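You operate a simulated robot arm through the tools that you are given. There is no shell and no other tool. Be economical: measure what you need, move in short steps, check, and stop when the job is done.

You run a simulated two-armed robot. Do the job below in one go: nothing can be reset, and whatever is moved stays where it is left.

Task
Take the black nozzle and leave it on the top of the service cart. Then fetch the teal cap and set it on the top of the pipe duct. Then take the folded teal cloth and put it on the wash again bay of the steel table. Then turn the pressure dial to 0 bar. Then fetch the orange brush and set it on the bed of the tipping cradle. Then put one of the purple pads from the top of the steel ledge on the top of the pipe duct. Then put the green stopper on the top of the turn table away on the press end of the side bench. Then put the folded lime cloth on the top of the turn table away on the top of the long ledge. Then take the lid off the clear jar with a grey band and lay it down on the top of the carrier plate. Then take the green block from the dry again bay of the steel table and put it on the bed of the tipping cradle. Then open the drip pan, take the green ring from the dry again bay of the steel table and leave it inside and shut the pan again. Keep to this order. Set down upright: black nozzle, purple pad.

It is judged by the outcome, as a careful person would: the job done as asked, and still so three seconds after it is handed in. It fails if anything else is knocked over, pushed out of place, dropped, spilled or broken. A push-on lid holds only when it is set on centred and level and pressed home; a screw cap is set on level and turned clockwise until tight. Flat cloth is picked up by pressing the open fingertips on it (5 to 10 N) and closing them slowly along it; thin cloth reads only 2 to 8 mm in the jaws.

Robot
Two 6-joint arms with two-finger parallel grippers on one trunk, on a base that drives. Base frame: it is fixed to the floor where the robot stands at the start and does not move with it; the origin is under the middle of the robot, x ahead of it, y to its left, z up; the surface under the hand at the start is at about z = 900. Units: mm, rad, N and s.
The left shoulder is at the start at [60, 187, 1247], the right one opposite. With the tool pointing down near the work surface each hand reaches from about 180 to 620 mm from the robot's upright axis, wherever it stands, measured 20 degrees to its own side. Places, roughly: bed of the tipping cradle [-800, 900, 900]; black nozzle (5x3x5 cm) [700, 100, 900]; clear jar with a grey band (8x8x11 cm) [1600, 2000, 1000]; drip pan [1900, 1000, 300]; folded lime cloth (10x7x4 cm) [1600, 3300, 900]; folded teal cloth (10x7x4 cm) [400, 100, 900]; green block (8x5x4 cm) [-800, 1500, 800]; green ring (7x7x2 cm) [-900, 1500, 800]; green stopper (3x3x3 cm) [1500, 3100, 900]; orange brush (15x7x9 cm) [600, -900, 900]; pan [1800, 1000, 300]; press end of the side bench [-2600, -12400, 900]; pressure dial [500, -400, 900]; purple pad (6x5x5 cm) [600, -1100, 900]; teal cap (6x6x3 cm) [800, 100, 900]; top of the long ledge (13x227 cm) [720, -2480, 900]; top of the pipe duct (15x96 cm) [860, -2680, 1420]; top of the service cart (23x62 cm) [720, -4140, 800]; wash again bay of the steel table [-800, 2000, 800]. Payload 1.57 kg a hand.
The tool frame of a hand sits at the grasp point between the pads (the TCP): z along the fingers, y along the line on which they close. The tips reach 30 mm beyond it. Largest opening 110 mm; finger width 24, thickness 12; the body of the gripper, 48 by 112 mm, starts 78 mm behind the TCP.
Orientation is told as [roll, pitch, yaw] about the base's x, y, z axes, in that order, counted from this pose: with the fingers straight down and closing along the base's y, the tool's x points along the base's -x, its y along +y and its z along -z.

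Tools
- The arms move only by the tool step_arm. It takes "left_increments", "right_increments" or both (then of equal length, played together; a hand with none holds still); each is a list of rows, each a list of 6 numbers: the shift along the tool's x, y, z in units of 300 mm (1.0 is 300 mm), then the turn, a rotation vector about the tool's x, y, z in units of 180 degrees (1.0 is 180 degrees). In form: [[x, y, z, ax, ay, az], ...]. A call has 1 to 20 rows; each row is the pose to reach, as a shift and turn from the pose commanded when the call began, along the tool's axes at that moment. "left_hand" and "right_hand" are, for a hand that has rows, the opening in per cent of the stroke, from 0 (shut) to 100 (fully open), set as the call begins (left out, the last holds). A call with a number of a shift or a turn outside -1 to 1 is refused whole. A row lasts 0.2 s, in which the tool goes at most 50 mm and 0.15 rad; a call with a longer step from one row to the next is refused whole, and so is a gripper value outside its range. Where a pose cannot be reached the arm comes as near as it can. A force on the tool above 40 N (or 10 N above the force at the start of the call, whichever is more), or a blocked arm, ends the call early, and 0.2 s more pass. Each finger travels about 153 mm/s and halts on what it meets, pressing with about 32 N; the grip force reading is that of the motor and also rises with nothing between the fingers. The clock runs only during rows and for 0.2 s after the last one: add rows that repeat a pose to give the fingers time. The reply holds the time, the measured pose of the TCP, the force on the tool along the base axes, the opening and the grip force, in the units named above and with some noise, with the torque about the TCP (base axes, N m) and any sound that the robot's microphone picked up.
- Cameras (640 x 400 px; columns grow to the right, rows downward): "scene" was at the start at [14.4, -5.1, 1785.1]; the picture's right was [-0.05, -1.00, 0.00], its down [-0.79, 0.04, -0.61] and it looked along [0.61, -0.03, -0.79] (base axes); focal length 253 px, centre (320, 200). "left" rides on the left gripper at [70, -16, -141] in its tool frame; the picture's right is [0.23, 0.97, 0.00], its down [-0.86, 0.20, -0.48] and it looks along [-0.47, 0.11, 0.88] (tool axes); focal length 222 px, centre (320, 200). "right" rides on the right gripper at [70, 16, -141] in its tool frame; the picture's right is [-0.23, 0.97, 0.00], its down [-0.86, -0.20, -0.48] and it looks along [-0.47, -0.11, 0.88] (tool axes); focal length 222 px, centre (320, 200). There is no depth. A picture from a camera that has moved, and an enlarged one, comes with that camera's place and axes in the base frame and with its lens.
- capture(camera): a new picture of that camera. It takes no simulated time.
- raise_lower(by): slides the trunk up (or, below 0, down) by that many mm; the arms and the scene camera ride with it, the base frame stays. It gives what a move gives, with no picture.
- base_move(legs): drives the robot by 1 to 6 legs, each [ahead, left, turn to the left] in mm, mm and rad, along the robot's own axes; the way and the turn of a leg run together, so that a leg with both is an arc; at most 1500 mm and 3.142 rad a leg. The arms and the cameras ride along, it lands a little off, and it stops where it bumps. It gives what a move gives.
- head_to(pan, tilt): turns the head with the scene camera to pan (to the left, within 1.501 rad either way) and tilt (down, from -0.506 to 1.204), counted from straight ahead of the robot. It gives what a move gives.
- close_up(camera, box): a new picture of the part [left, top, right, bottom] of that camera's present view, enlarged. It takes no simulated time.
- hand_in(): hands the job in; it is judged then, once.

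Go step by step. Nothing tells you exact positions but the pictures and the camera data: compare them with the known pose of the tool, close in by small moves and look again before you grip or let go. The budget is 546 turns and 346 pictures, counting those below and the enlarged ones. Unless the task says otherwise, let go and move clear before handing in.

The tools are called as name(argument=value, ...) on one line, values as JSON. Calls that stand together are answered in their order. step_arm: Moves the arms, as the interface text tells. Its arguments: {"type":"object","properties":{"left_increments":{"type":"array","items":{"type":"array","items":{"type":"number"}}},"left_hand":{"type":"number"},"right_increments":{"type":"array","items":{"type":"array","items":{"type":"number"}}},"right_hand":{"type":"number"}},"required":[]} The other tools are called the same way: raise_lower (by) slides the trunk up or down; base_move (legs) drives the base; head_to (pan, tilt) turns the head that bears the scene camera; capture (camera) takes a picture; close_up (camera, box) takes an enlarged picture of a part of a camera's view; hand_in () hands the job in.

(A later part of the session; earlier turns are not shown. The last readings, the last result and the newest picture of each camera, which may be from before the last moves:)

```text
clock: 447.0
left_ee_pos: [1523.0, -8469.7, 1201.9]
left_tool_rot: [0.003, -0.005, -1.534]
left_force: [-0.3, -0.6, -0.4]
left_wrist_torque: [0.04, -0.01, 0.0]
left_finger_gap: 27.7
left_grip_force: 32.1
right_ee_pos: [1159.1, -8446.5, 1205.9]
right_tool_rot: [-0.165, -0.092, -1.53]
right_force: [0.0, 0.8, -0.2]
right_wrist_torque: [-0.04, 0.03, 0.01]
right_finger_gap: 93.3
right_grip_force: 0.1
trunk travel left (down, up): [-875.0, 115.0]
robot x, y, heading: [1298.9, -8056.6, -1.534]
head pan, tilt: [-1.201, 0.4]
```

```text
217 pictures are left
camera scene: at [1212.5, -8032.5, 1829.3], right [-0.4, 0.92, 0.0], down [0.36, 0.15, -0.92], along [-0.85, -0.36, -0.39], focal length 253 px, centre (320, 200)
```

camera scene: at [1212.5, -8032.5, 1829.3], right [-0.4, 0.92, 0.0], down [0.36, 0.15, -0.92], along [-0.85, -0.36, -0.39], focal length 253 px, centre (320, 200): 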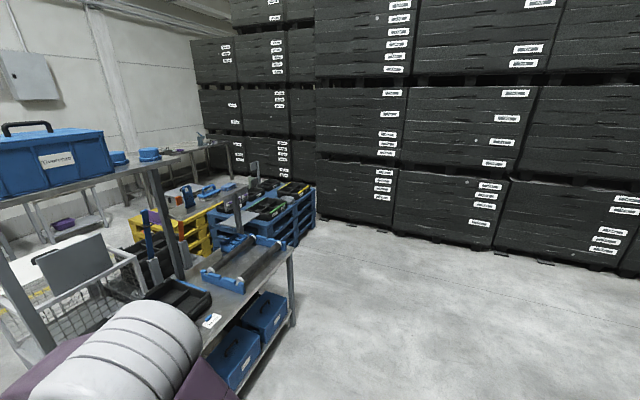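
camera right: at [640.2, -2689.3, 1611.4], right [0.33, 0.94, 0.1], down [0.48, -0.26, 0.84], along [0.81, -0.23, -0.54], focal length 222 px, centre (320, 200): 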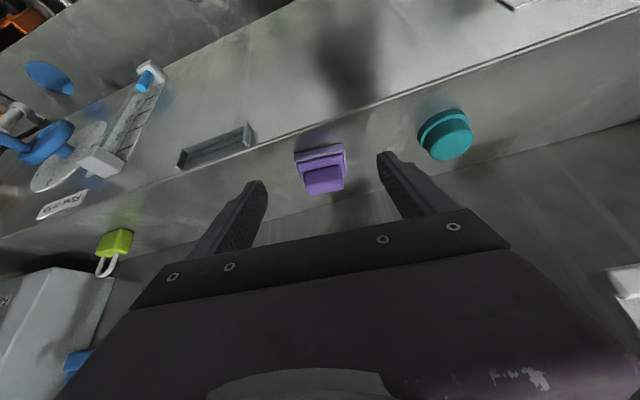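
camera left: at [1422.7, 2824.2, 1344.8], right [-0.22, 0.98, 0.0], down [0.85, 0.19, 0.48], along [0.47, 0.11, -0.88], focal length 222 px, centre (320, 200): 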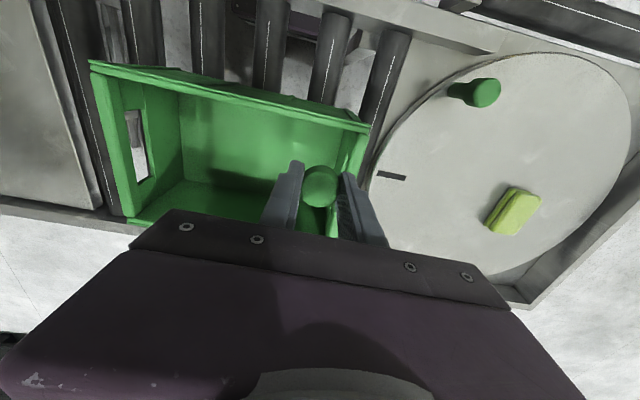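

Something blocked me on the left; I look there.

head_to(pan=1.45, tilt=0.75)

capture(camera="scene")

head_to(pan=0.5, tilt=0.6)

capture(camera="scene")

```text
clock: 449.4
left_ee_pos: [1522.2, -8470.1, 1201.7]
left_tool_rot: [0.001, -0.004, -1.534]
left_force: [-0.3, -0.4, -0.8]
left_wrist_torque: [-0.04, -0.03, 0.0]
left_finger_gap: 27.9
left_grip_force: 31.9
right_ee_pos: [1158.3, -8446.5, 1206.1]
right_tool_rot: [-0.167, -0.093, -1.532]
right_force: [0.3, -0.2, -0.3]
right_wrist_torque: [0.0, 0.05, 0.0]
right_finger_gap: 93.5
right_grip_force: 0.0
trunk travel left (down, up): [-875.0, 115.0]
robot x, y, heading: [1303.6, -8054.7, -1.533]
head pan, tilt: [1.45, 0.75]
```

```text
216 pictures are left
camera scene: at [1380.0, -8002.9, 1798.2], right [-0.08, -1.0, 0.0], down [-0.68, 0.06, -0.73], along [0.73, -0.06, -0.68], focal length 253 px, centre (320, 200)
```

scene: 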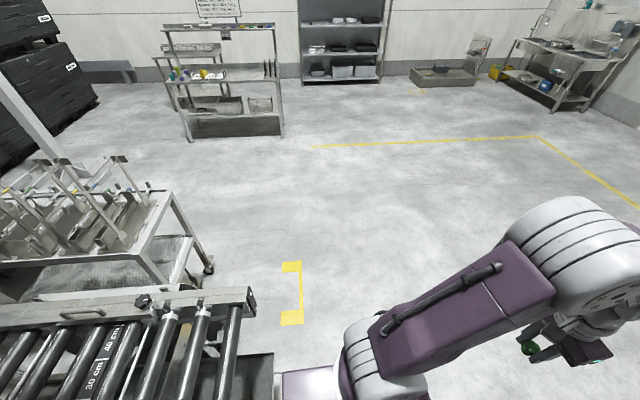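

```text
clock: 450.6
left_ee_pos: [1523.2, -8469.2, 1202.8]
left_tool_rot: [0.002, -0.005, -1.534]
left_force: [0.1, 0.1, -0.1]
left_wrist_torque: [0.0, -0.03, 0.01]
left_finger_gap: 28.2
left_grip_force: 32.0
right_ee_pos: [1158.8, -8447.0, 1207.8]
right_tool_rot: [-0.167, -0.093, -1.529]
right_force: [0.3, 0.2, -1.0]
right_wrist_torque: [-0.01, -0.02, 0.0]
right_finger_gap: 93.6
right_grip_force: 0.1
trunk travel left (down, up): [-875.0, 115.0]
robot x, y, heading: [1296.3, -8055.8, -1.534]
head pan, tilt: [0.499, 0.6]
```

```text
215 pictures are left
camera scene: at [1342.6, -8071.8, 1811.0], right [-0.86, -0.51, 0.0], down [-0.29, 0.49, -0.82], along [0.42, -0.71, -0.57], focal length 253 px, centre (320, 200)
```

scene: 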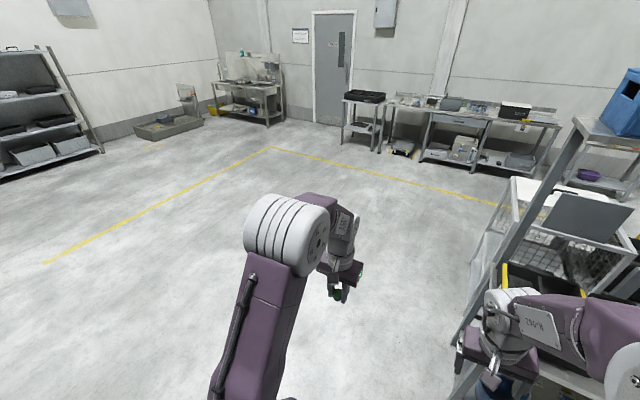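

It was the end of the roller conveyor behind my left side (nothing displaced). The floor ahead is open: I go forward, shift left a bit and continue to the far side.

base_move(legs=[[60, -40, 0], [350, 0, -0.035], [0, 300, 0], [1300, 0, 0], [1250, 0, 0]])

head_to(pan=-1.3, tilt=0.45)

capture(camera="scene")

```text
clock: 467.3
left_ee_pos: [1740.3, -11450.5, 1202.3]
left_tool_rot: [0.003, -0.004, -1.596]
left_force: [0.5, 0.1, 0.9]
left_wrist_torque: [0.0, 0.01, 0.0]
left_finger_gap: 28.0
left_grip_force: 31.6
right_ee_pos: [1377.8, -11405.3, 1206.6]
right_tool_rot: [-0.166, -0.093, -1.59]
right_force: [0.4, -0.2, -0.9]
right_wrist_torque: [0.0, 0.0, 0.03]
right_finger_gap: 93.4
right_grip_force: 0.1
trunk travel left (down, up): [-875.0, 115.0]
robot x, y, heading: [1544.9, -11019.8, -1.593]
head pan, tilt: [0.499, 0.6]
```

```text
clock: 469.1
left_ee_pos: [1739.3, -11450.7, 1202.2]
left_tool_rot: [0.002, -0.003, -1.594]
left_force: [-0.1, -0.3, 0.0]
left_wrist_torque: [-0.02, 0.01, 0.05]
left_finger_gap: 27.7
left_grip_force: 31.7
right_ee_pos: [1378.1, -11405.7, 1205.8]
right_tool_rot: [-0.166, -0.093, -1.589]
right_force: [0.1, -0.9, 0.1]
right_wrist_torque: [0.0, -0.02, 0.03]
right_finger_gap: 93.4
right_grip_force: 0.0
trunk travel left (down, up): [-875.0, 115.0]
robot x, y, heading: [1540.6, -11025.0, -1.6]
head pan, tilt: [-1.3, 0.45]
```

```text
214 pictures are left
camera scene: at [1454.9, -10986.8, 1824.6], right [-0.24, 0.97, 0.0], down [0.42, 0.11, -0.9], along [-0.87, -0.22, -0.44], focal length 253 px, centre (320, 200)
```

scene: 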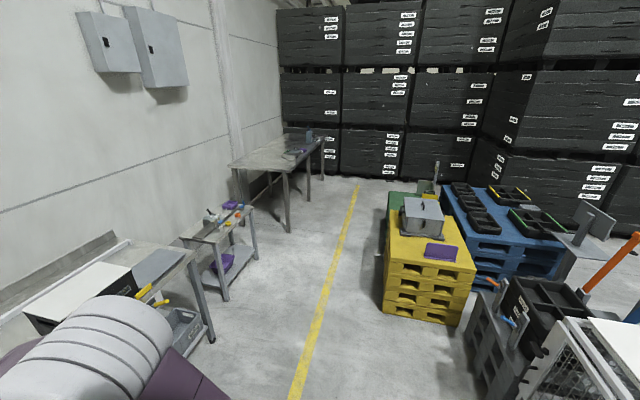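

The corridor along the wall is clear (between the yellow pallet and the benches). I sidestep right along it in stages.

base_move(legs=[[380, 0, 0.03], [0, -1300, 0], [0, -1000, 0]])

head_to(pan=-0.9, tilt=0.6)

capture(camera="scene")

```text
clock: 482.4
left_ee_pos: [-539.0, -11875.9, 1203.5]
left_tool_rot: [-0.001, -0.004, -1.528]
left_force: [0.4, 0.2, 0.6]
left_wrist_torque: [-0.03, -0.03, 0.01]
left_finger_gap: 27.8
left_grip_force: 32.3
right_ee_pos: [-903.5, -11854.1, 1206.7]
right_tool_rot: [-0.165, -0.094, -1.525]
right_force: [-0.2, -0.8, 0.1]
right_wrist_torque: [0.02, 0.0, -0.01]
right_finger_gap: 93.6
right_grip_force: 0.1
trunk travel left (down, up): [-875.0, 115.0]
robot x, y, heading: [-765.9, -11459.6, -1.527]
head pan, tilt: [-1.3, 0.45]
```

```text
clock: 483.3
left_ee_pos: [-540.1, -11876.1, 1202.5]
left_tool_rot: [0.001, -0.004, -1.528]
left_force: [-0.5, -0.1, -0.1]
left_wrist_torque: [0.0, 0.02, 0.01]
left_finger_gap: 27.9
left_grip_force: 31.7
right_ee_pos: [-904.2, -11855.4, 1204.8]
right_tool_rot: [-0.165, -0.092, -1.525]
right_force: [0.4, 1.2, 0.7]
right_wrist_torque: [-0.01, 0.03, -0.01]
right_finger_gap: 93.5
right_grip_force: 0.0
trunk travel left (down, up): [-875.0, 115.0]
robot x, y, heading: [-767.8, -11459.6, -1.524]
head pan, tilt: [-0.901, 0.6]
```

```text
213 pictures are left
camera scene: at [-835.2, -11460.2, 1811.0], right [-0.65, 0.76, 0.0], down [0.43, 0.37, -0.83], along [-0.63, -0.54, -0.56], focal length 253 px, centre (320, 200)
```

scene: 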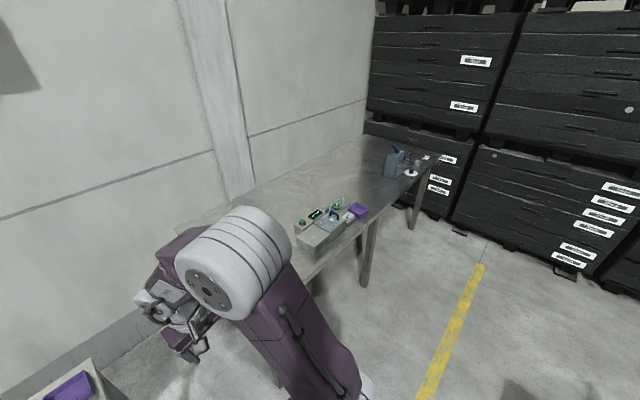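

base_move(legs=[[0, 0, -0.047], [0, -1350, 0]])

head_to(pan=0, tilt=0.7)

capture(camera="scene")

```text
clock: 490.6
left_ee_pos: [-1938.5, -11877.5, 1201.9]
left_tool_rot: [0.001, -0.003, -1.579]
left_force: [-0.3, 0.3, 0.0]
left_wrist_torque: [0.02, -0.01, 0.0]
left_finger_gap: 27.9
left_grip_force: 31.4
right_ee_pos: [-2302.0, -11839.2, 1205.4]
right_tool_rot: [-0.166, -0.092, -1.571]
right_force: [-0.2, 0.4, -0.3]
right_wrist_torque: [0.01, 0.03, 0.03]
right_finger_gap: 93.2
right_grip_force: 0.0
trunk travel left (down, up): [-875.0, 115.0]
robot x, y, heading: [-2142.5, -11449.5, -1.574]
head pan, tilt: [-0.901, 0.6]
```

```text
clock: 491.8
left_ee_pos: [-1940.1, -11877.4, 1203.6]
left_tool_rot: [0.002, -0.005, -1.575]
left_force: [0.1, -0.6, 0.0]
left_wrist_torque: [0.03, 0.0, -0.03]
left_finger_gap: 28.1
left_grip_force: 31.8
right_ee_pos: [-2302.3, -11838.9, 1206.6]
right_tool_rot: [-0.166, -0.092, -1.571]
right_force: [-0.2, 0.3, -0.1]
right_wrist_torque: [0.03, 0.0, -0.01]
right_finger_gap: 93.4
right_grip_force: 0.1
trunk travel left (down, up): [-875.0, 115.0]
robot x, y, heading: [-2148.8, -11451.6, -1.578]
head pan, tilt: [0.0, 0.7]
```

```text
212 pictures are left
camera scene: at [-2145.4, -11479.2, 1802.4], right [-1.0, 0.01, 0.0], down [0.0, 0.64, -0.76], along [0.0, -0.76, -0.64], focal length 253 px, centre (320, 200)
```

scene: 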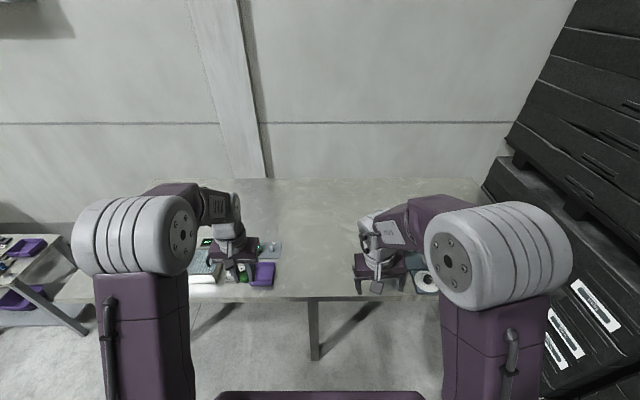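

capture(camera="right")

close_up(camera="scene", box=[280, 160, 500, 310])

```text
211 pictures are left
camera right: at [-2262.8, -11756.9, 1336.3], right [0.96, -0.24, -0.14], down [-0.12, -0.81, 0.58], along [-0.25, -0.54, -0.8], focal length 222 px, centre (320, 200)
```

right: 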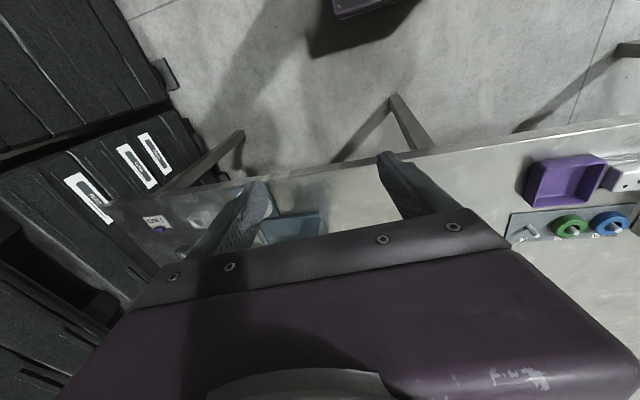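

```text
2.67 times, centred on (390, 235) of scene
camera zoom: at [-2145.4, -11479.2, 1802.4], right [-1.0, 0.01, 0.0], down [0.0, 0.64, -0.76], along [0.0, -0.76, -0.64], focal length 675 px, centre (133, 107)
```

zoom: 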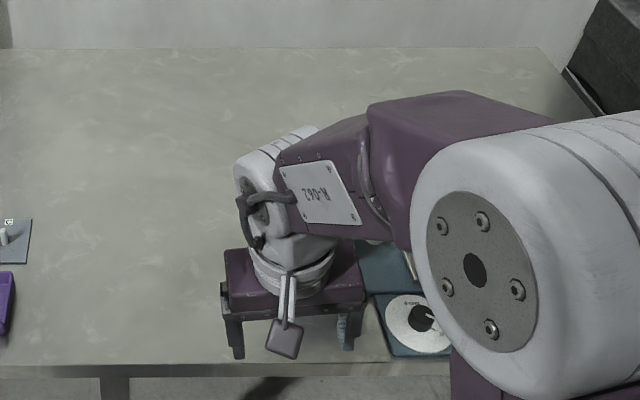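

The bench behind the press is free around [-2470, -12280]. I tuck the right hand back and drive in, so the left hand can place the stopper there.

step_arm(right_increments=[[0.12, 0, -0.08, 0, 0, 0], [0.24, 0, -0.16, 0, 0, 0], [0.36, 0, -0.24, 0, 0, 0], [0.45, 0, -0.32, 0, 0, 0]])

base_move(legs=[[0, -260, 0], [290, 0, 0]])

capture(camera="scene")

capture(camera="left")

```text
clock: 492.8
left_ee_pos: [-1939.9, -11875.7, 1202.1]
left_tool_rot: [0.001, -0.006, -1.576]
left_force: [0.1, -0.4, -0.5]
left_wrist_torque: [0.0, 0.03, -0.01]
left_finger_gap: 27.8
left_grip_force: 32.0
right_ee_pos: [-2289.0, -11699.1, 1267.6]
right_tool_rot: [-0.193, -0.112, -1.569]
right_force: [-0.9, 0.2, 0.2]
right_wrist_torque: [0.0, -0.01, -0.02]
right_finger_gap: 93.3
right_grip_force: 0.0
right hand out of reach, approached as far as the arm can: row 2, 3, 4
trunk travel left (down, up): [-875.0, 115.0]
robot x, y, heading: [-2146.4, -11451.3, -1.58]
head pan, tilt: [0.0, 0.7]
```

```text
clock: 496.3
left_ee_pos: [-2203.4, -12163.0, 1203.9]
left_tool_rot: [0.001, -0.005, -1.575]
left_force: [-0.1, -0.4, -0.3]
left_wrist_torque: [-0.03, -0.01, 0.01]
left_finger_gap: 27.6
left_grip_force: 32.2
right_ee_pos: [-2553.4, -11985.5, 1266.0]
right_tool_rot: [-0.191, -0.116, -1.57]
right_force: [1.2, 0.6, 1.1]
right_wrist_torque: [0.01, -0.01, -0.03]
right_finger_gap: 93.5
right_grip_force: 0.1
trunk travel left (down, up): [-875.0, 115.0]
robot x, y, heading: [-2405.8, -11741.4, -1.58]
head pan, tilt: [0.0, 0.7]
```

```text
209 pictures are left
camera scene: at [-2408.8, -11763.7, 1802.4], right [-1.0, 0.01, 0.0], down [0.0, 0.64, -0.77], along [0.0, -0.77, -0.64], focal length 253 px, centre (320, 200)
```

scene: 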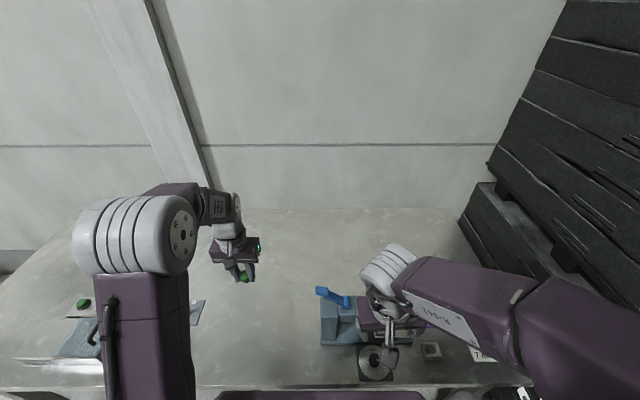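

```text
208 pictures are left
camera left: at [-2219.0, -12093.0, 1345.3], right [0.98, 0.22, 0.0], down [0.19, -0.85, 0.48], along [0.11, -0.47, -0.88], focal length 222 px, centre (320, 200)
```

left: 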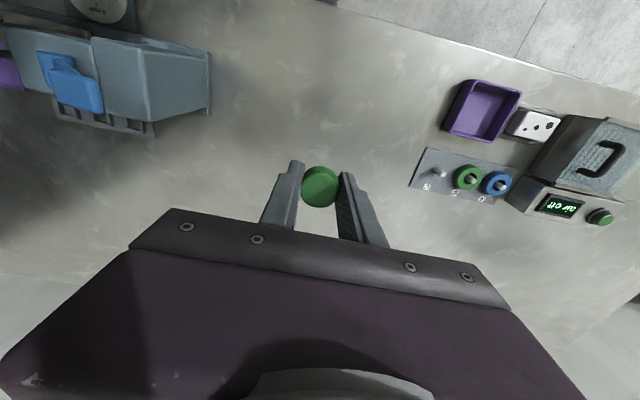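

The press is tall (lever up to z≈1115), so I'll set the stopper down behind and beside it at about [-2455, -12375], straight down. I move in a little more.

base_move(legs=[[0, -40, 0.009], [100, 0, 0]])

step_arm(left_increments=[[-0.1, -0.1, 0, 0, 0, 0], [-0.2, -0.2, 0, 0, 0, 0], [-0.3, -0.3, 0, 0, 0, 0], [-0.36, -0.42, 0, 0, 0, 0], [-0.36, -0.54, 0, 0, 0, 0], [-0.36, -0.66, 0, 0, 0, 0]])

capture(camera="left")

capture(camera="scene")

```text
clock: 497.9
left_ee_pos: [-2238.0, -12260.9, 1204.4]
left_tool_rot: [0.0, -0.006, -1.568]
left_force: [0.6, 0.9, 0.2]
left_wrist_torque: [-0.02, 0.03, -0.01]
left_finger_gap: 28.0
left_grip_force: 32.1
right_ee_pos: [-2588.4, -12086.6, 1267.0]
right_tool_rot: [-0.194, -0.117, -1.561]
right_force: [0.8, 0.5, 0.0]
right_wrist_torque: [-0.06, 0.0, 0.03]
right_finger_gap: 93.2
right_grip_force: 0.0
trunk travel left (down, up): [-875.0, 115.0]
robot x, y, heading: [-2443.8, -11840.9, -1.57]
head pan, tilt: [0.0, 0.7]
```

```text
clock: 499.3
left_ee_pos: [-2437.6, -12372.8, 1201.2]
left_tool_rot: [0.004, -0.004, -1.569]
left_force: [0.3, -1.5, 0.9]
left_wrist_torque: [0.06, -0.04, 0.0]
left_finger_gap: 27.9
left_grip_force: 32.4
right_ee_pos: [-2591.6, -12091.2, 1266.7]
right_tool_rot: [-0.191, -0.112, -1.562]
right_force: [-0.2, -0.2, -0.1]
right_wrist_torque: [-0.03, -0.01, 0.0]
right_finger_gap: 93.6
right_grip_force: 0.0
trunk travel left (down, up): [-875.0, 115.0]
robot x, y, heading: [-2446.3, -11843.5, -1.572]
head pan, tilt: [0.0, 0.7]
```

```text
207 pictures are left
camera left: at [-2454.2, -12304.6, 1342.4], right [0.97, 0.23, 0.0], down [0.2, -0.85, 0.48], along [0.11, -0.47, -0.88], focal length 222 px, centre (320, 200)
```

left: 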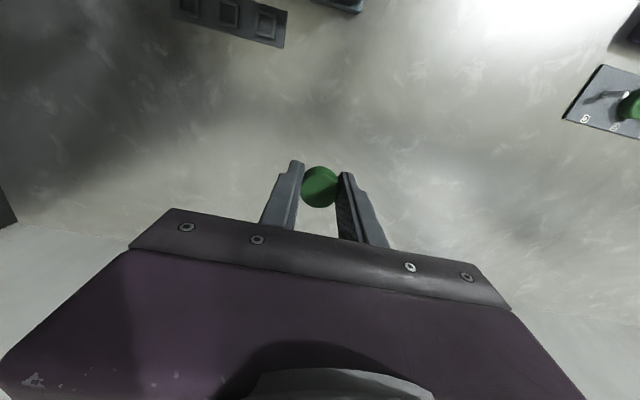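

```text
206 pictures are left
camera scene: at [-2449.8, -11869.4, 1802.4], right [-1.0, 0.0, 0.0], down [0.0, 0.64, -0.76], along [0.0, -0.76, -0.64], focal length 253 px, centre (320, 200)
```

scene: 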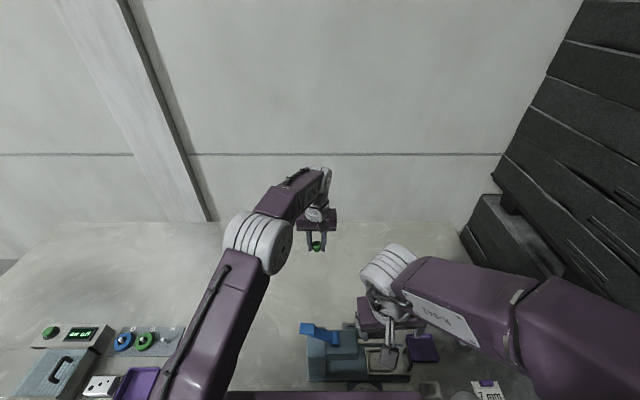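

The bench below is free. I lower the stopper toward the bench.

step_arm(left_increments=[[0, 0, 0.15, 0, 0, 0], [0, 0, 0.3, 0, 0, 0], [0, 0, 0.45, 0, 0, 0], [0, 0, 0.6, 0, 0, 0], [0, 0, 0.72, 0, 0, 0], [0, 0, 0.8, 0, 0, 0]])

step_arm(left_increments=[[0, 0, 0.01, 0, 0, 0], [0, 0, 0.02, 0, 0, 0], [0, 0, 0.03, 0, 0, 0], [0, 0, 0.035, 0, 0, 0]])

capture(camera="left")

```text
clock: 500.7
left_ee_pos: [-2435.2, -12375.5, 961.9]
left_tool_rot: [0.001, -0.004, -1.57]
left_force: [-0.1, -0.1, -0.9]
left_wrist_torque: [0.0, 0.03, 0.02]
left_finger_gap: 28.1
left_grip_force: 31.7
right_ee_pos: [-2589.5, -12090.7, 1266.5]
right_tool_rot: [-0.19, -0.112, -1.561]
right_force: [0.2, -0.9, -0.2]
right_wrist_torque: [-0.03, 0.04, 0.01]
right_finger_gap: 93.4
right_grip_force: 0.1
trunk travel left (down, up): [-875.0, 115.0]
robot x, y, heading: [-2442.8, -11840.5, -1.565]
head pan, tilt: [0.0, 0.7]
```

```text
clock: 501.7
left_ee_pos: [-2435.2, -12374.7, 952.2]
left_tool_rot: [0.002, -0.005, -1.569]
left_force: [0.4, -0.6, -0.5]
left_wrist_torque: [0.0, -0.04, 0.0]
left_finger_gap: 28.0
left_grip_force: 31.5
right_ee_pos: [-2590.2, -12091.1, 1266.1]
right_tool_rot: [-0.191, -0.111, -1.56]
right_force: [-0.3, 0.5, 0.2]
right_wrist_torque: [0.0, 0.02, 0.01]
right_finger_gap: 93.7
right_grip_force: 0.0
trunk travel left (down, up): [-875.0, 115.0]
robot x, y, heading: [-2446.6, -11842.4, -1.572]
head pan, tilt: [0.0, 0.7]
```

```text
205 pictures are left
camera left: at [-2452.5, -12305.2, 1094.0], right [0.97, 0.23, 0.0], down [0.2, -0.85, 0.48], along [0.11, -0.47, -0.88], focal length 222 px, centre (320, 200)
```

left: 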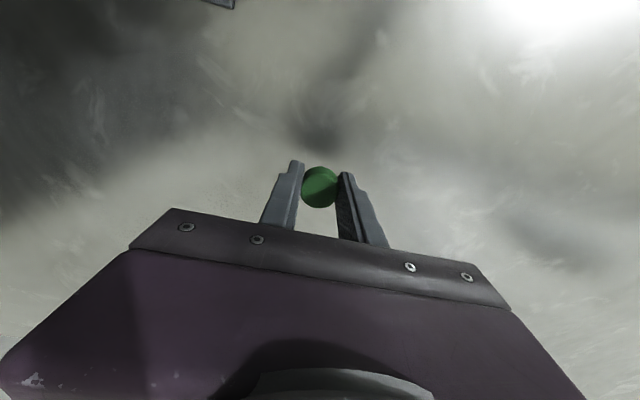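

step_arm(left_increments=[[0, 0, 0.01, 0, 0, 0], [0, 0, 0.02, 0, 0, 0], [0, 0, 0.03, 0, 0, 0], [0, 0, 0.036, 0, 0, 0]])

step_arm(left_increments=[[0, 0, 0.008, 0, 0, 0], [0, 0, 0.016, 0, 0, 0], [0, 0, 0.024, 0, 0, 0]])

capture(camera="left")

```text
clock: 502.7
left_ee_pos: [-2436.2, -12373.2, 940.8]
left_tool_rot: [0.001, -0.003, -1.569]
left_force: [-0.6, -0.5, -0.3]
left_wrist_torque: [0.0, 0.0, 0.01]
left_finger_gap: 28.1
left_grip_force: 31.7
right_ee_pos: [-2589.6, -12090.3, 1266.8]
right_tool_rot: [-0.193, -0.113, -1.562]
right_force: [0.9, -0.9, 0.0]
right_wrist_torque: [0.03, 0.01, 0.03]
right_finger_gap: 93.5
right_grip_force: 0.0
trunk travel left (down, up): [-875.0, 115.0]
robot x, y, heading: [-2447.3, -11840.8, -1.575]
head pan, tilt: [0.0, 0.7]
```

```text
clock: 503.5
left_ee_pos: [-2435.6, -12374.1, 933.8]
left_tool_rot: [0.003, -0.004, -1.57]
left_force: [0.5, 0.1, -0.4]
left_wrist_torque: [0.05, 0.0, 0.01]
left_finger_gap: 28.0
left_grip_force: 32.3
right_ee_pos: [-2589.8, -12091.0, 1265.7]
right_tool_rot: [-0.192, -0.112, -1.561]
right_force: [1.0, 0.3, 0.1]
right_wrist_torque: [0.02, -0.04, -0.01]
right_finger_gap: 93.2
right_grip_force: 0.1
trunk travel left (down, up): [-875.0, 115.0]
robot x, y, heading: [-2445.8, -11839.9, -1.572]
head pan, tilt: [0.0, 0.7]
```

```text
204 pictures are left
camera left: at [-2452.8, -12304.9, 1076.2], right [0.97, 0.23, 0.0], down [0.2, -0.85, 0.48], along [0.11, -0.47, -0.88], focal length 222 px, centre (320, 200)
```

left: 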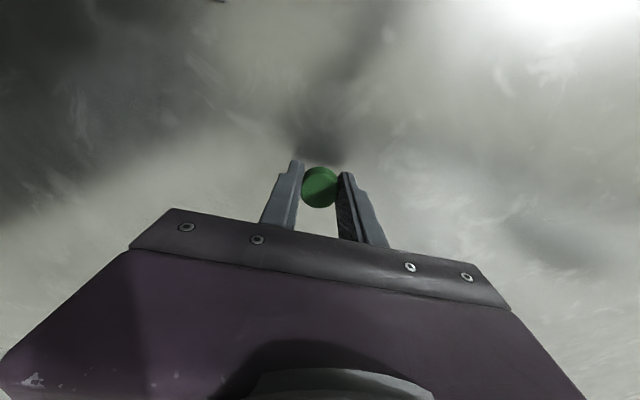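

step_arm(left_increments=[[0, 0, 0.008, 0, 0, 0], [0, 0, 0.016, 0, 0, 0], [0, 0, 0.024, 0, 0, 0], [0, 0, 0.03, 0, 0, 0]])

step_arm(left_increments=[[0, 0, 0.008, 0, 0, 0], [0, 0, 0.016, 0, 0, 0], [0, 0, 0.024, 0, 0, 0]])

capture(camera="left")

```text
clock: 504.5
left_ee_pos: [-2436.7, -12375.9, 925.1]
left_tool_rot: [0.001, -0.005, -1.567]
left_force: [-0.1, 0.4, 0.4]
left_wrist_torque: [0.0, 0.0, -0.02]
left_finger_gap: 27.8
left_grip_force: 31.5
right_ee_pos: [-2589.7, -12090.9, 1266.3]
right_tool_rot: [-0.192, -0.113, -1.562]
right_force: [0.4, 1.1, 0.1]
right_wrist_torque: [-0.01, 0.02, -0.02]
right_finger_gap: 93.5
right_grip_force: 0.2
trunk travel left (down, up): [-875.0, 115.0]
robot x, y, heading: [-2444.9, -11844.7, -1.564]
head pan, tilt: [0.0, 0.7]
```

```text
clock: 505.3
left_ee_pos: [-2437.1, -12374.5, 918.7]
left_tool_rot: [0.003, -0.004, -1.57]
left_force: [0.6, 0.0, 0.1]
left_wrist_torque: [0.01, -0.01, -0.01]
left_finger_gap: 28.0
left_grip_force: 32.3
right_ee_pos: [-2590.8, -12091.6, 1266.8]
right_tool_rot: [-0.191, -0.113, -1.561]
right_force: [0.4, 0.3, -0.1]
right_wrist_torque: [0.01, 0.0, -0.01]
right_finger_gap: 93.6
right_grip_force: 0.1
trunk travel left (down, up): [-875.0, 115.0]
robot x, y, heading: [-2447.3, -11837.7, -1.566]
head pan, tilt: [0.0, 0.7]
```

```text
203 pictures are left
camera left: at [-2452.7, -12304.7, 1059.7], right [0.97, 0.23, 0.0], down [0.2, -0.85, 0.48], along [0.11, -0.47, -0.88], focal length 222 px, centre (320, 200)
```

left: 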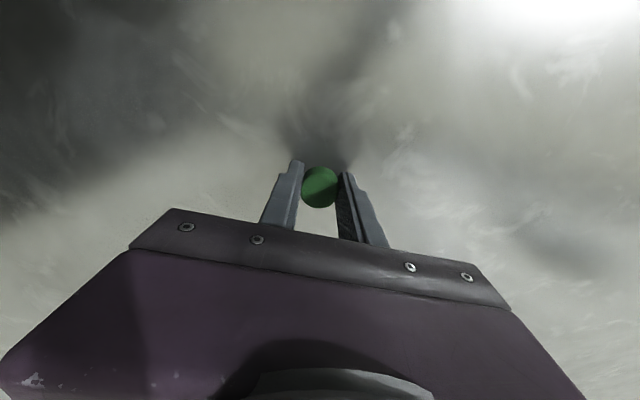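

step_arm(left_increments=[[0, 0, 0.008, 0, 0, 0], [0, 0, 0.016, 0, 0, 0], [0, 0, 0.024, 0, 0, 0], [0, 0, 0.03, 0, 0, 0]])

step_arm(left_increments=[[0, 0, 0.008, 0, 0, 0], [0, 0, 0.016, 0, 0, 0], [0, 0, 0.024, 0, 0, 0]])

```text
clock: 506.3
left_ee_pos: [-2435.8, -12373.6, 914.4]
left_tool_rot: [0.0, -0.012, -1.568]
left_force: [2.8, -0.6, 26.7]
left_wrist_torque: [-0.02, -0.09, 0.01]
left_finger_gap: 28.0
left_grip_force: 31.5
right_ee_pos: [-2589.7, -12087.5, 1268.1]
right_tool_rot: [-0.194, -0.115, -1.56]
right_force: [0.0, -0.1, -0.2]
right_wrist_torque: [0.01, -0.02, 0.01]
right_finger_gap: 93.3
right_grip_force: 0.0
trunk travel left (down, up): [-875.0, 115.0]
robot x, y, heading: [-2447.6, -11841.4, -1.571]
head pan, tilt: [0.0, 0.7]
```

```text
clock: 506.7
left_ee_pos: [-2435.9, -12374.1, 914.2]
left_tool_rot: [0.0, -0.012, -1.569]
left_force: [2.9, 9.4, 20.3]
left_wrist_torque: [0.33, -0.08, 0.01]
left_finger_gap: 27.8
left_grip_force: 32.3
right_ee_pos: [-2589.7, -12086.4, 1266.2]
right_tool_rot: [-0.193, -0.116, -1.56]
right_force: [-0.2, -0.1, -0.2]
right_wrist_torque: [-0.03, 0.0, -0.02]
right_finger_gap: 93.6
right_grip_force: 0.1
trunk travel left (down, up): [-875.0, 115.0]
robot x, y, heading: [-2447.6, -11840.7, -1.57]
head pan, tilt: [0.0, 0.7]
stopped in row 1 (left hand): the force on the tool passed its limit at 43 N (the readings are from after the stop); the commanded pose is now the measured one
```

Contact on the bench. I ease up, open and rise.

step_arm(left_increments=[[0, 0, -0.008, 0, 0, 0], [0, 0, -0.008, 0, 0, 0]])

step_arm(left_increments=[[0, 0, 0, 0, 0, 0], [0, 0, 0, 0, 0, 0], [0, 0, -0.06, 0, 0, 0], [0, 0, -0.2, 0, 0, 0], [0, 0, -0.35, 0, 0, 0], [0, 0, -0.5, 0, 0, 0], [0, 0, -0.65, 0, 0, 0], [0, 0, -0.8, 0, 0, 0], [0, 0, -0.95, 0, 0, 0]], left_hand=60)

capture(camera="left")

close_up(camera="scene", box=[250, 200, 430, 330])

```text
clock: 507.3
left_ee_pos: [-2436.1, -12375.9, 914.1]
left_tool_rot: [-0.001, -0.011, -1.568]
left_force: [0.2, 4.1, 4.7]
left_wrist_torque: [0.12, -0.02, -0.02]
left_finger_gap: 27.9
left_grip_force: 32.4
right_ee_pos: [-2590.9, -12088.4, 1267.6]
right_tool_rot: [-0.193, -0.113, -1.558]
right_force: [0.2, -0.3, 0.3]
right_wrist_torque: [0.02, -0.03, 0.04]
right_finger_gap: 93.4
right_grip_force: 0.0
trunk travel left (down, up): [-875.0, 115.0]
robot x, y, heading: [-2448.4, -11844.9, -1.571]
head pan, tilt: [0.0, 0.7]
```

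```text
clock: 509.3
left_ee_pos: [-2436.4, -12375.9, 1200.3]
left_tool_rot: [0.0, -0.011, -1.569]
left_force: [0.6, 0.2, -0.3]
left_wrist_torque: [0.03, 0.01, -0.01]
left_finger_gap: 66.0
left_grip_force: 0.1
right_ee_pos: [-2589.9, -12089.6, 1266.3]
right_tool_rot: [-0.192, -0.114, -1.56]
right_force: [0.1, 1.3, 0.2]
right_wrist_torque: [-0.05, -0.02, 0.01]
right_finger_gap: 93.6
right_grip_force: 0.0
trunk travel left (down, up): [-875.0, 115.0]
robot x, y, heading: [-2447.5, -11840.9, -1.57]
head pan, tilt: [0.0, 0.7]
```

```text
202 pictures are left
camera left: at [-2452.1, -12305.4, 1341.8], right [0.97, 0.23, 0.0], down [0.2, -0.85, 0.49], along [0.11, -0.47, -0.87], focal length 222 px, centre (320, 200)
```

left: 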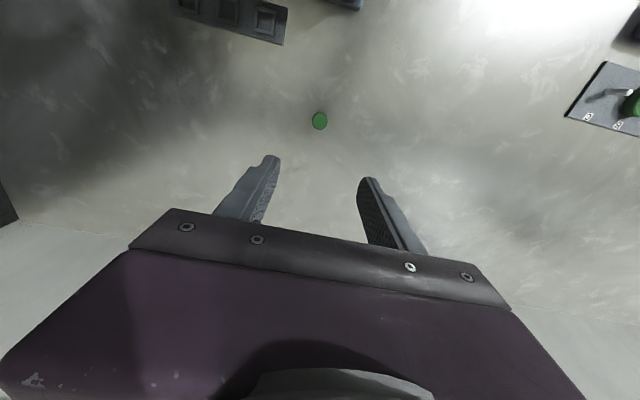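

```text
3.08 times, centred on (340, 265) of scene
camera zoom: at [-2447.5, -11867.8, 1802.4], right [-1.0, 0.0, 0.0], down [0.0, 0.64, -0.77], along [0.0, -0.77, -0.64], focal length 778 px, centre (258, 0)
```

zoom: 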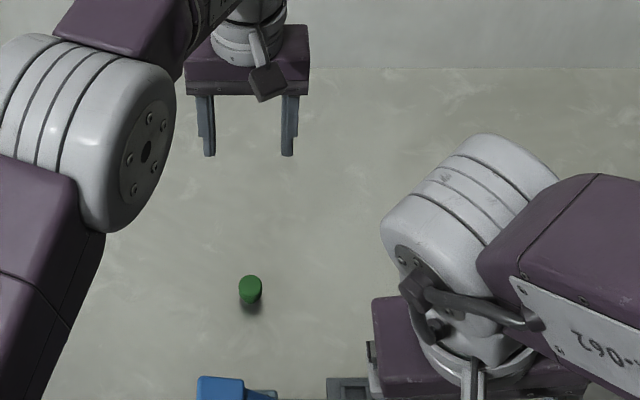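

The stopper stands on the press end of the bench. Now back for the lime cloth: I retract the arm and retrace my route.

step_arm(left_increments=[[0.1, 0.1, 0, 0, 0, 0], [0.2, 0.2, 0, 0, 0, 0], [0.3, 0.3, 0, 0, 0, 0], [0.4, 0.4, 0, 0, 0, 0], [0.4, 0.5, 0, 0, 0, 0], [0.4, 0.6, 0, 0, 0, 0]])

base_move(legs=[[-400, 0, 0], [0, 1300, 0], [0, 1300, 0]])

```text
clock: 510.7
left_ee_pos: [-2254.0, -12253.2, 1195.1]
left_tool_rot: [0.003, -0.008, -1.569]
left_force: [-0.1, 0.3, 0.2]
left_wrist_torque: [-0.02, 0.01, 0.01]
left_finger_gap: 66.1
left_grip_force: 0.1
right_ee_pos: [-2589.7, -12091.3, 1265.8]
right_tool_rot: [-0.196, -0.111, -1.561]
right_force: [-0.3, -0.1, 0.1]
right_wrist_torque: [0.02, 0.01, -0.01]
right_finger_gap: 93.5
right_grip_force: 0.0
trunk travel left (down, up): [-875.0, 115.0]
robot x, y, heading: [-2444.6, -11838.3, -1.567]
head pan, tilt: [0.0, 0.7]
```

```text
clock: 525.4
left_ee_pos: [326.0, -11870.3, 1195.3]
left_tool_rot: [-0.001, -0.009, -1.568]
left_force: [-0.1, -1.6, 0.5]
left_wrist_torque: [0.04, 0.03, -0.02]
left_finger_gap: 66.0
left_grip_force: 0.0
right_ee_pos: [-7.5, -11709.7, 1266.4]
right_tool_rot: [-0.191, -0.114, -1.56]
right_force: [0.8, 0.0, 0.4]
right_wrist_torque: [-0.03, 0.01, -0.02]
right_finger_gap: 93.4
right_grip_force: 0.1
trunk travel left (down, up): [-875.0, 115.0]
robot x, y, heading: [134.4, -11461.0, -1.572]
head pan, tilt: [0.0, 0.7]
```

base_move(legs=[[0, 1400, 0], [-1450, 0, 0], [-1450, 0, 0], [-250, 0, 0]])

base_move(legs=[[0, -1300, 0], [0, -1250, 0]])

```text
clock: 547.5
left_ee_pos: [1771.3, -8728.3, 1194.1]
left_tool_rot: [0.0, -0.008, -1.611]
left_force: [-0.5, -0.5, 0.8]
left_wrist_torque: [0.0, -0.02, 0.01]
left_finger_gap: 65.9
left_grip_force: 0.0
right_ee_pos: [1444.4, -8551.3, 1266.5]
right_tool_rot: [-0.191, -0.11, -1.602]
right_force: [0.0, -0.4, -0.4]
right_wrist_torque: [0.03, 0.01, 0.02]
right_finger_gap: 93.6
right_grip_force: 0.1
trunk travel left (down, up): [-875.0, 115.0]
robot x, y, heading: [1602.6, -8305.0, -1.61]
head pan, tilt: [0.0, 0.7]
```

```text
clock: 560.1
left_ee_pos: [-796.8, -8634.8, 1195.4]
left_tool_rot: [0.001, -0.011, -1.593]
left_force: [-0.1, -0.3, 1.1]
left_wrist_torque: [0.03, 0.02, 0.01]
left_finger_gap: 65.9
left_grip_force: 0.1
right_ee_pos: [-1125.9, -8463.4, 1266.7]
right_tool_rot: [-0.193, -0.113, -1.584]
right_force: [0.5, 0.7, 0.0]
right_wrist_torque: [0.04, 0.02, 0.01]
right_finger_gap: 93.3
right_grip_force: 0.0
trunk travel left (down, up): [-875.0, 115.0]
robot x, y, heading: [-977.5, -8221.9, -1.594]
head pan, tilt: [0.0, 0.7]
```

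base_move(legs=[[-1450, 0, 0.023], [-1450, 0, 0], [-1350, 0, 0], [0, 900, 0]])

base_move(legs=[[-1450, 0, 0], [-1450, 0, 0], [-1450, 0, 0]])

```text
clock: 584.6
left_ee_pos: [138.9, -4419.8, 1195.1]
left_tool_rot: [0.001, -0.011, -1.6]
left_force: [-0.1, 0.5, -0.5]
left_wrist_torque: [0.03, 0.0, -0.01]
left_finger_gap: 66.1
left_grip_force: 0.1
right_ee_pos: [-189.8, -4245.5, 1266.7]
right_tool_rot: [-0.192, -0.114, -1.592]
right_force: [0.9, -0.4, 0.9]
right_wrist_torque: [0.02, -0.02, 0.0]
right_finger_gap: 93.5
right_grip_force: 0.0
trunk travel left (down, up): [-875.0, 115.0]
robot x, y, heading: [-39.3, -4002.5, -1.6]
head pan, tilt: [0.0, 0.7]
```

```text
clock: 605.3
left_ee_pos: [211.5, -99.1, 1194.3]
left_tool_rot: [0.001, -0.009, -1.596]
left_force: [-0.7, -0.7, -0.3]
left_wrist_torque: [0.0, 0.04, 0.02]
left_finger_gap: 65.9
left_grip_force: 0.2
right_ee_pos: [-118.5, 72.0, 1267.8]
right_tool_rot: [-0.191, -0.111, -1.588]
right_force: [-0.3, -1.3, -0.9]
right_wrist_torque: [-0.01, -0.02, 0.01]
right_finger_gap: 93.7
right_grip_force: 0.1
trunk travel left (down, up): [-875.0, 115.0]
robot x, y, heading: [31.2, 318.1, -1.597]
head pan, tilt: [0.0, 0.7]
```

I'm back in the aisle. I continue to the turn table and look again.

base_move(legs=[[-1450, 0, 0], [-860, 0, 0], [0, 0, 1.597], [850, 0, 0]])

head_to(pan=0.7, tilt=0.75)

capture(camera="scene")

```text
clock: 624.7
left_ee_pos: [1387.5, 2796.6, 1195.6]
left_tool_rot: [0.0, -0.012, -0.01]
left_force: [0.0, -1.0, -0.3]
left_wrist_torque: [0.01, -0.02, 0.04]
left_finger_gap: 65.8
left_grip_force: 0.0
right_ee_pos: [1220.3, 2464.9, 1266.9]
right_tool_rot: [-0.193, -0.113, 0.0]
right_force: [0.7, -0.6, 0.2]
right_wrist_torque: [0.0, -0.01, -0.01]
right_finger_gap: 93.6
right_grip_force: 0.1
trunk travel left (down, up): [-875.0, 115.0]
robot x, y, heading: [971.9, 2609.1, -0.01]
head pan, tilt: [0.0, 0.7]
```

```text
clock: 625.7
left_ee_pos: [1388.8, 2796.9, 1196.7]
left_tool_rot: [0.002, -0.011, -0.01]
left_force: [-0.9, 0.1, 0.2]
left_wrist_torque: [-0.03, -0.01, -0.02]
left_finger_gap: 65.9
left_grip_force: 0.1
right_ee_pos: [1222.1, 2464.5, 1265.7]
right_tool_rot: [-0.192, -0.114, -0.003]
right_force: [-0.1, 0.3, 0.0]
right_wrist_torque: [-0.01, -0.01, 0.0]
right_finger_gap: 93.5
right_grip_force: 0.1
trunk travel left (down, up): [-875.0, 115.0]
robot x, y, heading: [972.1, 2611.1, -0.011]
head pan, tilt: [0.7, 0.75]
```

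```text
200 pictures are left
camera scene: at [978.8, 2662.0, 1798.2], right [0.64, -0.77, 0.0], down [-0.53, -0.43, -0.73], along [0.56, 0.46, -0.68], focal length 253 px, centre (320, 200)
```

scene: 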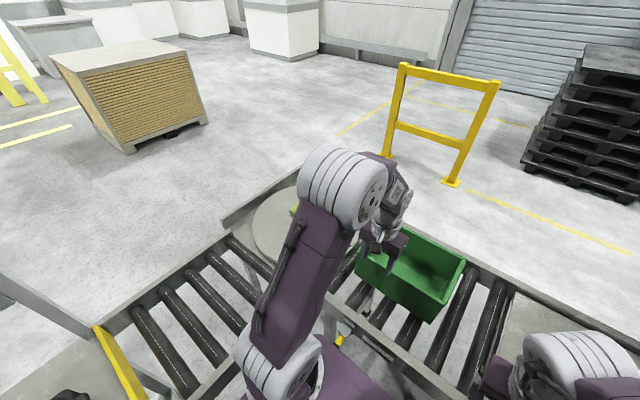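

base_move(legs=[[150, 0, 0], [0, 0, -0.29]])

base_move(legs=[[0, 100, 0]])

head_to(pan=1.0, tilt=0.9)

capture(camera="scene")

capture(camera="left")

```text
clock: 628.1
left_ee_pos: [1577.3, 2670.6, 1195.2]
left_tool_rot: [0.001, -0.009, -0.298]
left_force: [0.3, -0.2, -0.1]
left_wrist_torque: [0.01, 0.04, 0.01]
left_finger_gap: 65.9
left_grip_force: 0.0
right_ee_pos: [1323.0, 2398.7, 1265.8]
right_tool_rot: [-0.195, -0.112, -0.288]
right_force: [0.1, -0.4, 0.8]
right_wrist_torque: [-0.03, 0.01, 0.01]
right_finger_gap: 93.4
right_grip_force: 0.1
trunk travel left (down, up): [-875.0, 115.0]
robot x, y, heading: [1122.9, 2605.6, -0.294]
head pan, tilt: [0.7, 0.75]
```

```text
clock: 629.2
left_ee_pos: [1604.6, 2760.5, 1194.9]
left_tool_rot: [0.002, -0.01, -0.299]
left_force: [0.9, -0.3, 0.5]
left_wrist_torque: [0.04, 0.0, -0.02]
left_finger_gap: 65.8
left_grip_force: 0.1
right_ee_pos: [1350.3, 2489.7, 1265.0]
right_tool_rot: [-0.189, -0.113, -0.292]
right_force: [-0.7, -0.1, 0.1]
right_wrist_torque: [0.04, -0.04, 0.01]
right_finger_gap: 93.5
right_grip_force: 0.1
trunk travel left (down, up): [-875.0, 115.0]
robot x, y, heading: [1155.6, 2702.5, -0.304]
head pan, tilt: [0.7, 0.75]
```

```text
clock: 630.0
left_ee_pos: [1605.3, 2766.4, 1194.0]
left_tool_rot: [-0.001, -0.011, -0.301]
left_force: [-0.6, -0.9, 0.6]
left_wrist_torque: [0.0, 0.0, -0.02]
left_finger_gap: 65.6
left_grip_force: 0.1
right_ee_pos: [1351.8, 2495.1, 1266.7]
right_tool_rot: [-0.194, -0.112, -0.29]
right_force: [0.0, 0.0, 1.4]
right_wrist_torque: [-0.02, 0.02, 0.0]
right_finger_gap: 93.6
right_grip_force: 0.1
trunk travel left (down, up): [-875.0, 115.0]
robot x, y, heading: [1156.1, 2703.1, -0.302]
head pan, tilt: [1.0, 0.901]
```

```text
199 pictures are left
camera scene: at [1156.4, 2771.0, 1786.2], right [0.64, -0.77, 0.0], down [-0.6, -0.51, -0.62], along [0.47, 0.4, -0.78], focal length 253 px, centre (320, 200)
```

scene: 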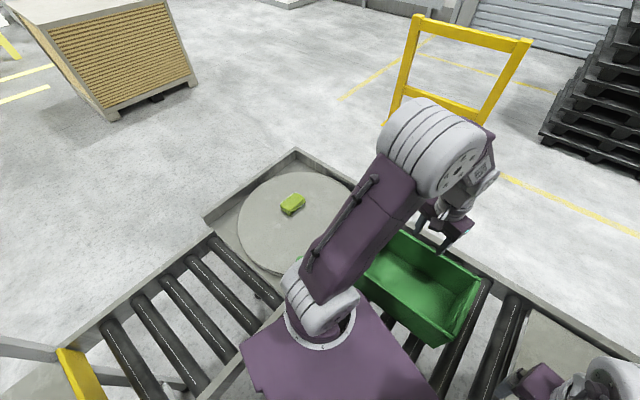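

```text
198 pictures are left
camera left: at [1533.0, 2771.3, 1336.2], right [0.07, 1.0, 0.0], down [0.87, -0.06, 0.49], along [0.49, -0.04, -0.87], focal length 222 px, centre (320, 200)
```

left: 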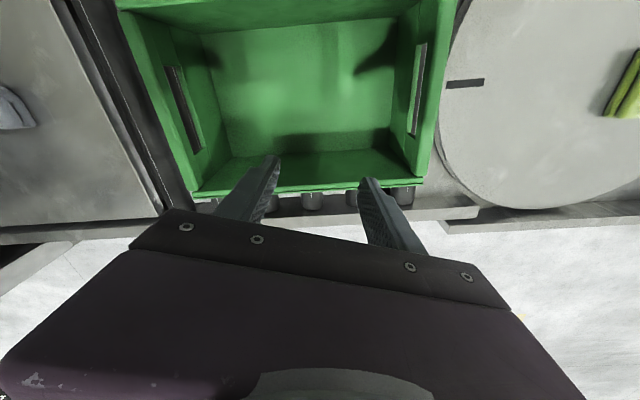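

The cloth is at about [1566, 3272]. I move the left hand above it in two strokes and align the yaw.

step_arm(left_increments=[[0.05, 0.13, 0, 0, 0, -0.01], [0.1, 0.26, 0, 0, 0, -0.02], [0.15, 0.39, 0, 0, 0, -0.03], [0.2, 0.52, 0, 0, 0, -0.04], [0.25, 0.65, 0, 0, 0, -0.05], [0.31, 0.79, 0, 0, 0, -0.054]], left_hand=100)

step_arm(left_increments=[[0.02, 0.14, 0, 0, 0, 0], [0.04, 0.28, 0, 0, 0, 0], [0.06, 0.42, 0, 0, 0, 0], [0.09, 0.56, 0, 0, 0, 0], [0.11, 0.7, 0, 0, 0, 0], [0.11, 0.8, 0, 0, 0, 0]])

capture(camera="left")

```text
clock: 631.4
left_ee_pos: [1586.1, 3019.6, 1191.3]
left_tool_rot: [-0.003, -0.009, -0.129]
left_force: [-0.2, -0.6, -0.1]
left_wrist_torque: [-0.02, -0.02, 0.0]
left_finger_gap: 109.9
left_grip_force: 0.0
right_ee_pos: [1350.5, 2495.7, 1266.7]
right_tool_rot: [-0.193, -0.113, -0.29]
right_force: [0.3, 0.5, -0.1]
right_wrist_torque: [-0.01, 0.0, -0.01]
right_finger_gap: 93.7
right_grip_force: 0.0
trunk travel left (down, up): [-875.0, 115.0]
robot x, y, heading: [1152.3, 2705.9, -0.297]
head pan, tilt: [1.0, 0.901]
```

```text
clock: 632.8
left_ee_pos: [1585.4, 3260.4, 1191.9]
left_tool_rot: [-0.003, -0.008, -0.129]
left_force: [-1.0, 0.1, -0.3]
left_wrist_torque: [-0.03, -0.01, -0.01]
left_finger_gap: 110.2
left_grip_force: 0.1
right_ee_pos: [1352.0, 2494.4, 1266.9]
right_tool_rot: [-0.194, -0.113, -0.289]
right_force: [0.0, -0.4, 0.2]
right_wrist_torque: [-0.04, -0.05, 0.04]
right_finger_gap: 93.5
right_grip_force: 0.0
trunk travel left (down, up): [-875.0, 115.0]
robot x, y, heading: [1154.1, 2705.6, -0.304]
head pan, tilt: [1.0, 0.901]
```

```text
197 pictures are left
camera left: at [1512.9, 3254.5, 1333.9], right [-0.1, 1.0, -0.01], down [0.87, 0.09, 0.49], along [0.48, 0.04, -0.87], focal length 222 px, centre (320, 200)
```

left: 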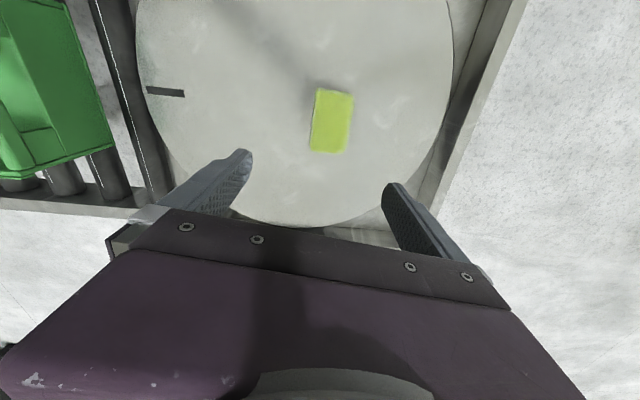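

The cloth reads [1573, 3277]. I lower the trunk 60 mm for reach, align and descend.

raise_lower(by=-60)

step_arm(left_increments=[[0.047, 0.051, 0.1, 0, 0, -0.015], [0.047, 0.051, 0.25, 0, 0, -0.015], [0.047, 0.051, 0.38, 0, 0, -0.015], [0.047, 0.051, 0.5, 0, 0, -0.015]])

capture(camera="left")

```text
clock: 633.8
left_ee_pos: [1585.1, 3259.6, 1133.8]
left_tool_rot: [-0.002, -0.011, -0.129]
left_force: [0.4, 0.2, 0.6]
left_wrist_torque: [0.01, 0.02, 0.02]
left_finger_gap: 110.1
left_grip_force: 0.0
right_ee_pos: [1350.9, 2493.1, 1206.6]
right_tool_rot: [-0.192, -0.114, -0.291]
right_force: [0.3, -0.1, 0.8]
right_wrist_torque: [0.0, -0.03, 0.01]
right_finger_gap: 93.7
right_grip_force: 0.1
trunk travel left (down, up): [-815.0, 175.0]
robot x, y, heading: [1156.0, 2700.6, -0.3]
head pan, tilt: [1.0, 0.901]
```

```text
clock: 634.8
left_ee_pos: [1573.6, 3277.2, 981.0]
left_tool_rot: [-0.003, -0.01, -0.082]
left_force: [0.3, -0.4, 0.0]
left_wrist_torque: [-0.02, 0.03, -0.01]
left_finger_gap: 110.0
left_grip_force: 0.0
right_ee_pos: [1351.1, 2494.0, 1207.0]
right_tool_rot: [-0.193, -0.111, -0.29]
right_force: [1.2, 0.3, 0.1]
right_wrist_torque: [0.01, 0.02, 0.0]
right_finger_gap: 93.6
right_grip_force: 0.0
trunk travel left (down, up): [-815.0, 175.0]
robot x, y, heading: [1157.7, 2709.2, -0.301]
head pan, tilt: [1.0, 0.901]
```

```text
196 pictures are left
camera left: at [1501.7, 3266.8, 1122.4], right [-0.15, 0.99, -0.01], down [0.86, 0.13, 0.49], along [0.48, 0.07, -0.87], focal length 222 px, centre (320, 200)
```

left: 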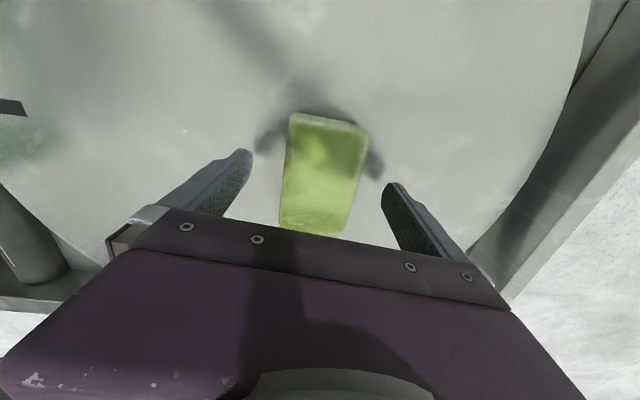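

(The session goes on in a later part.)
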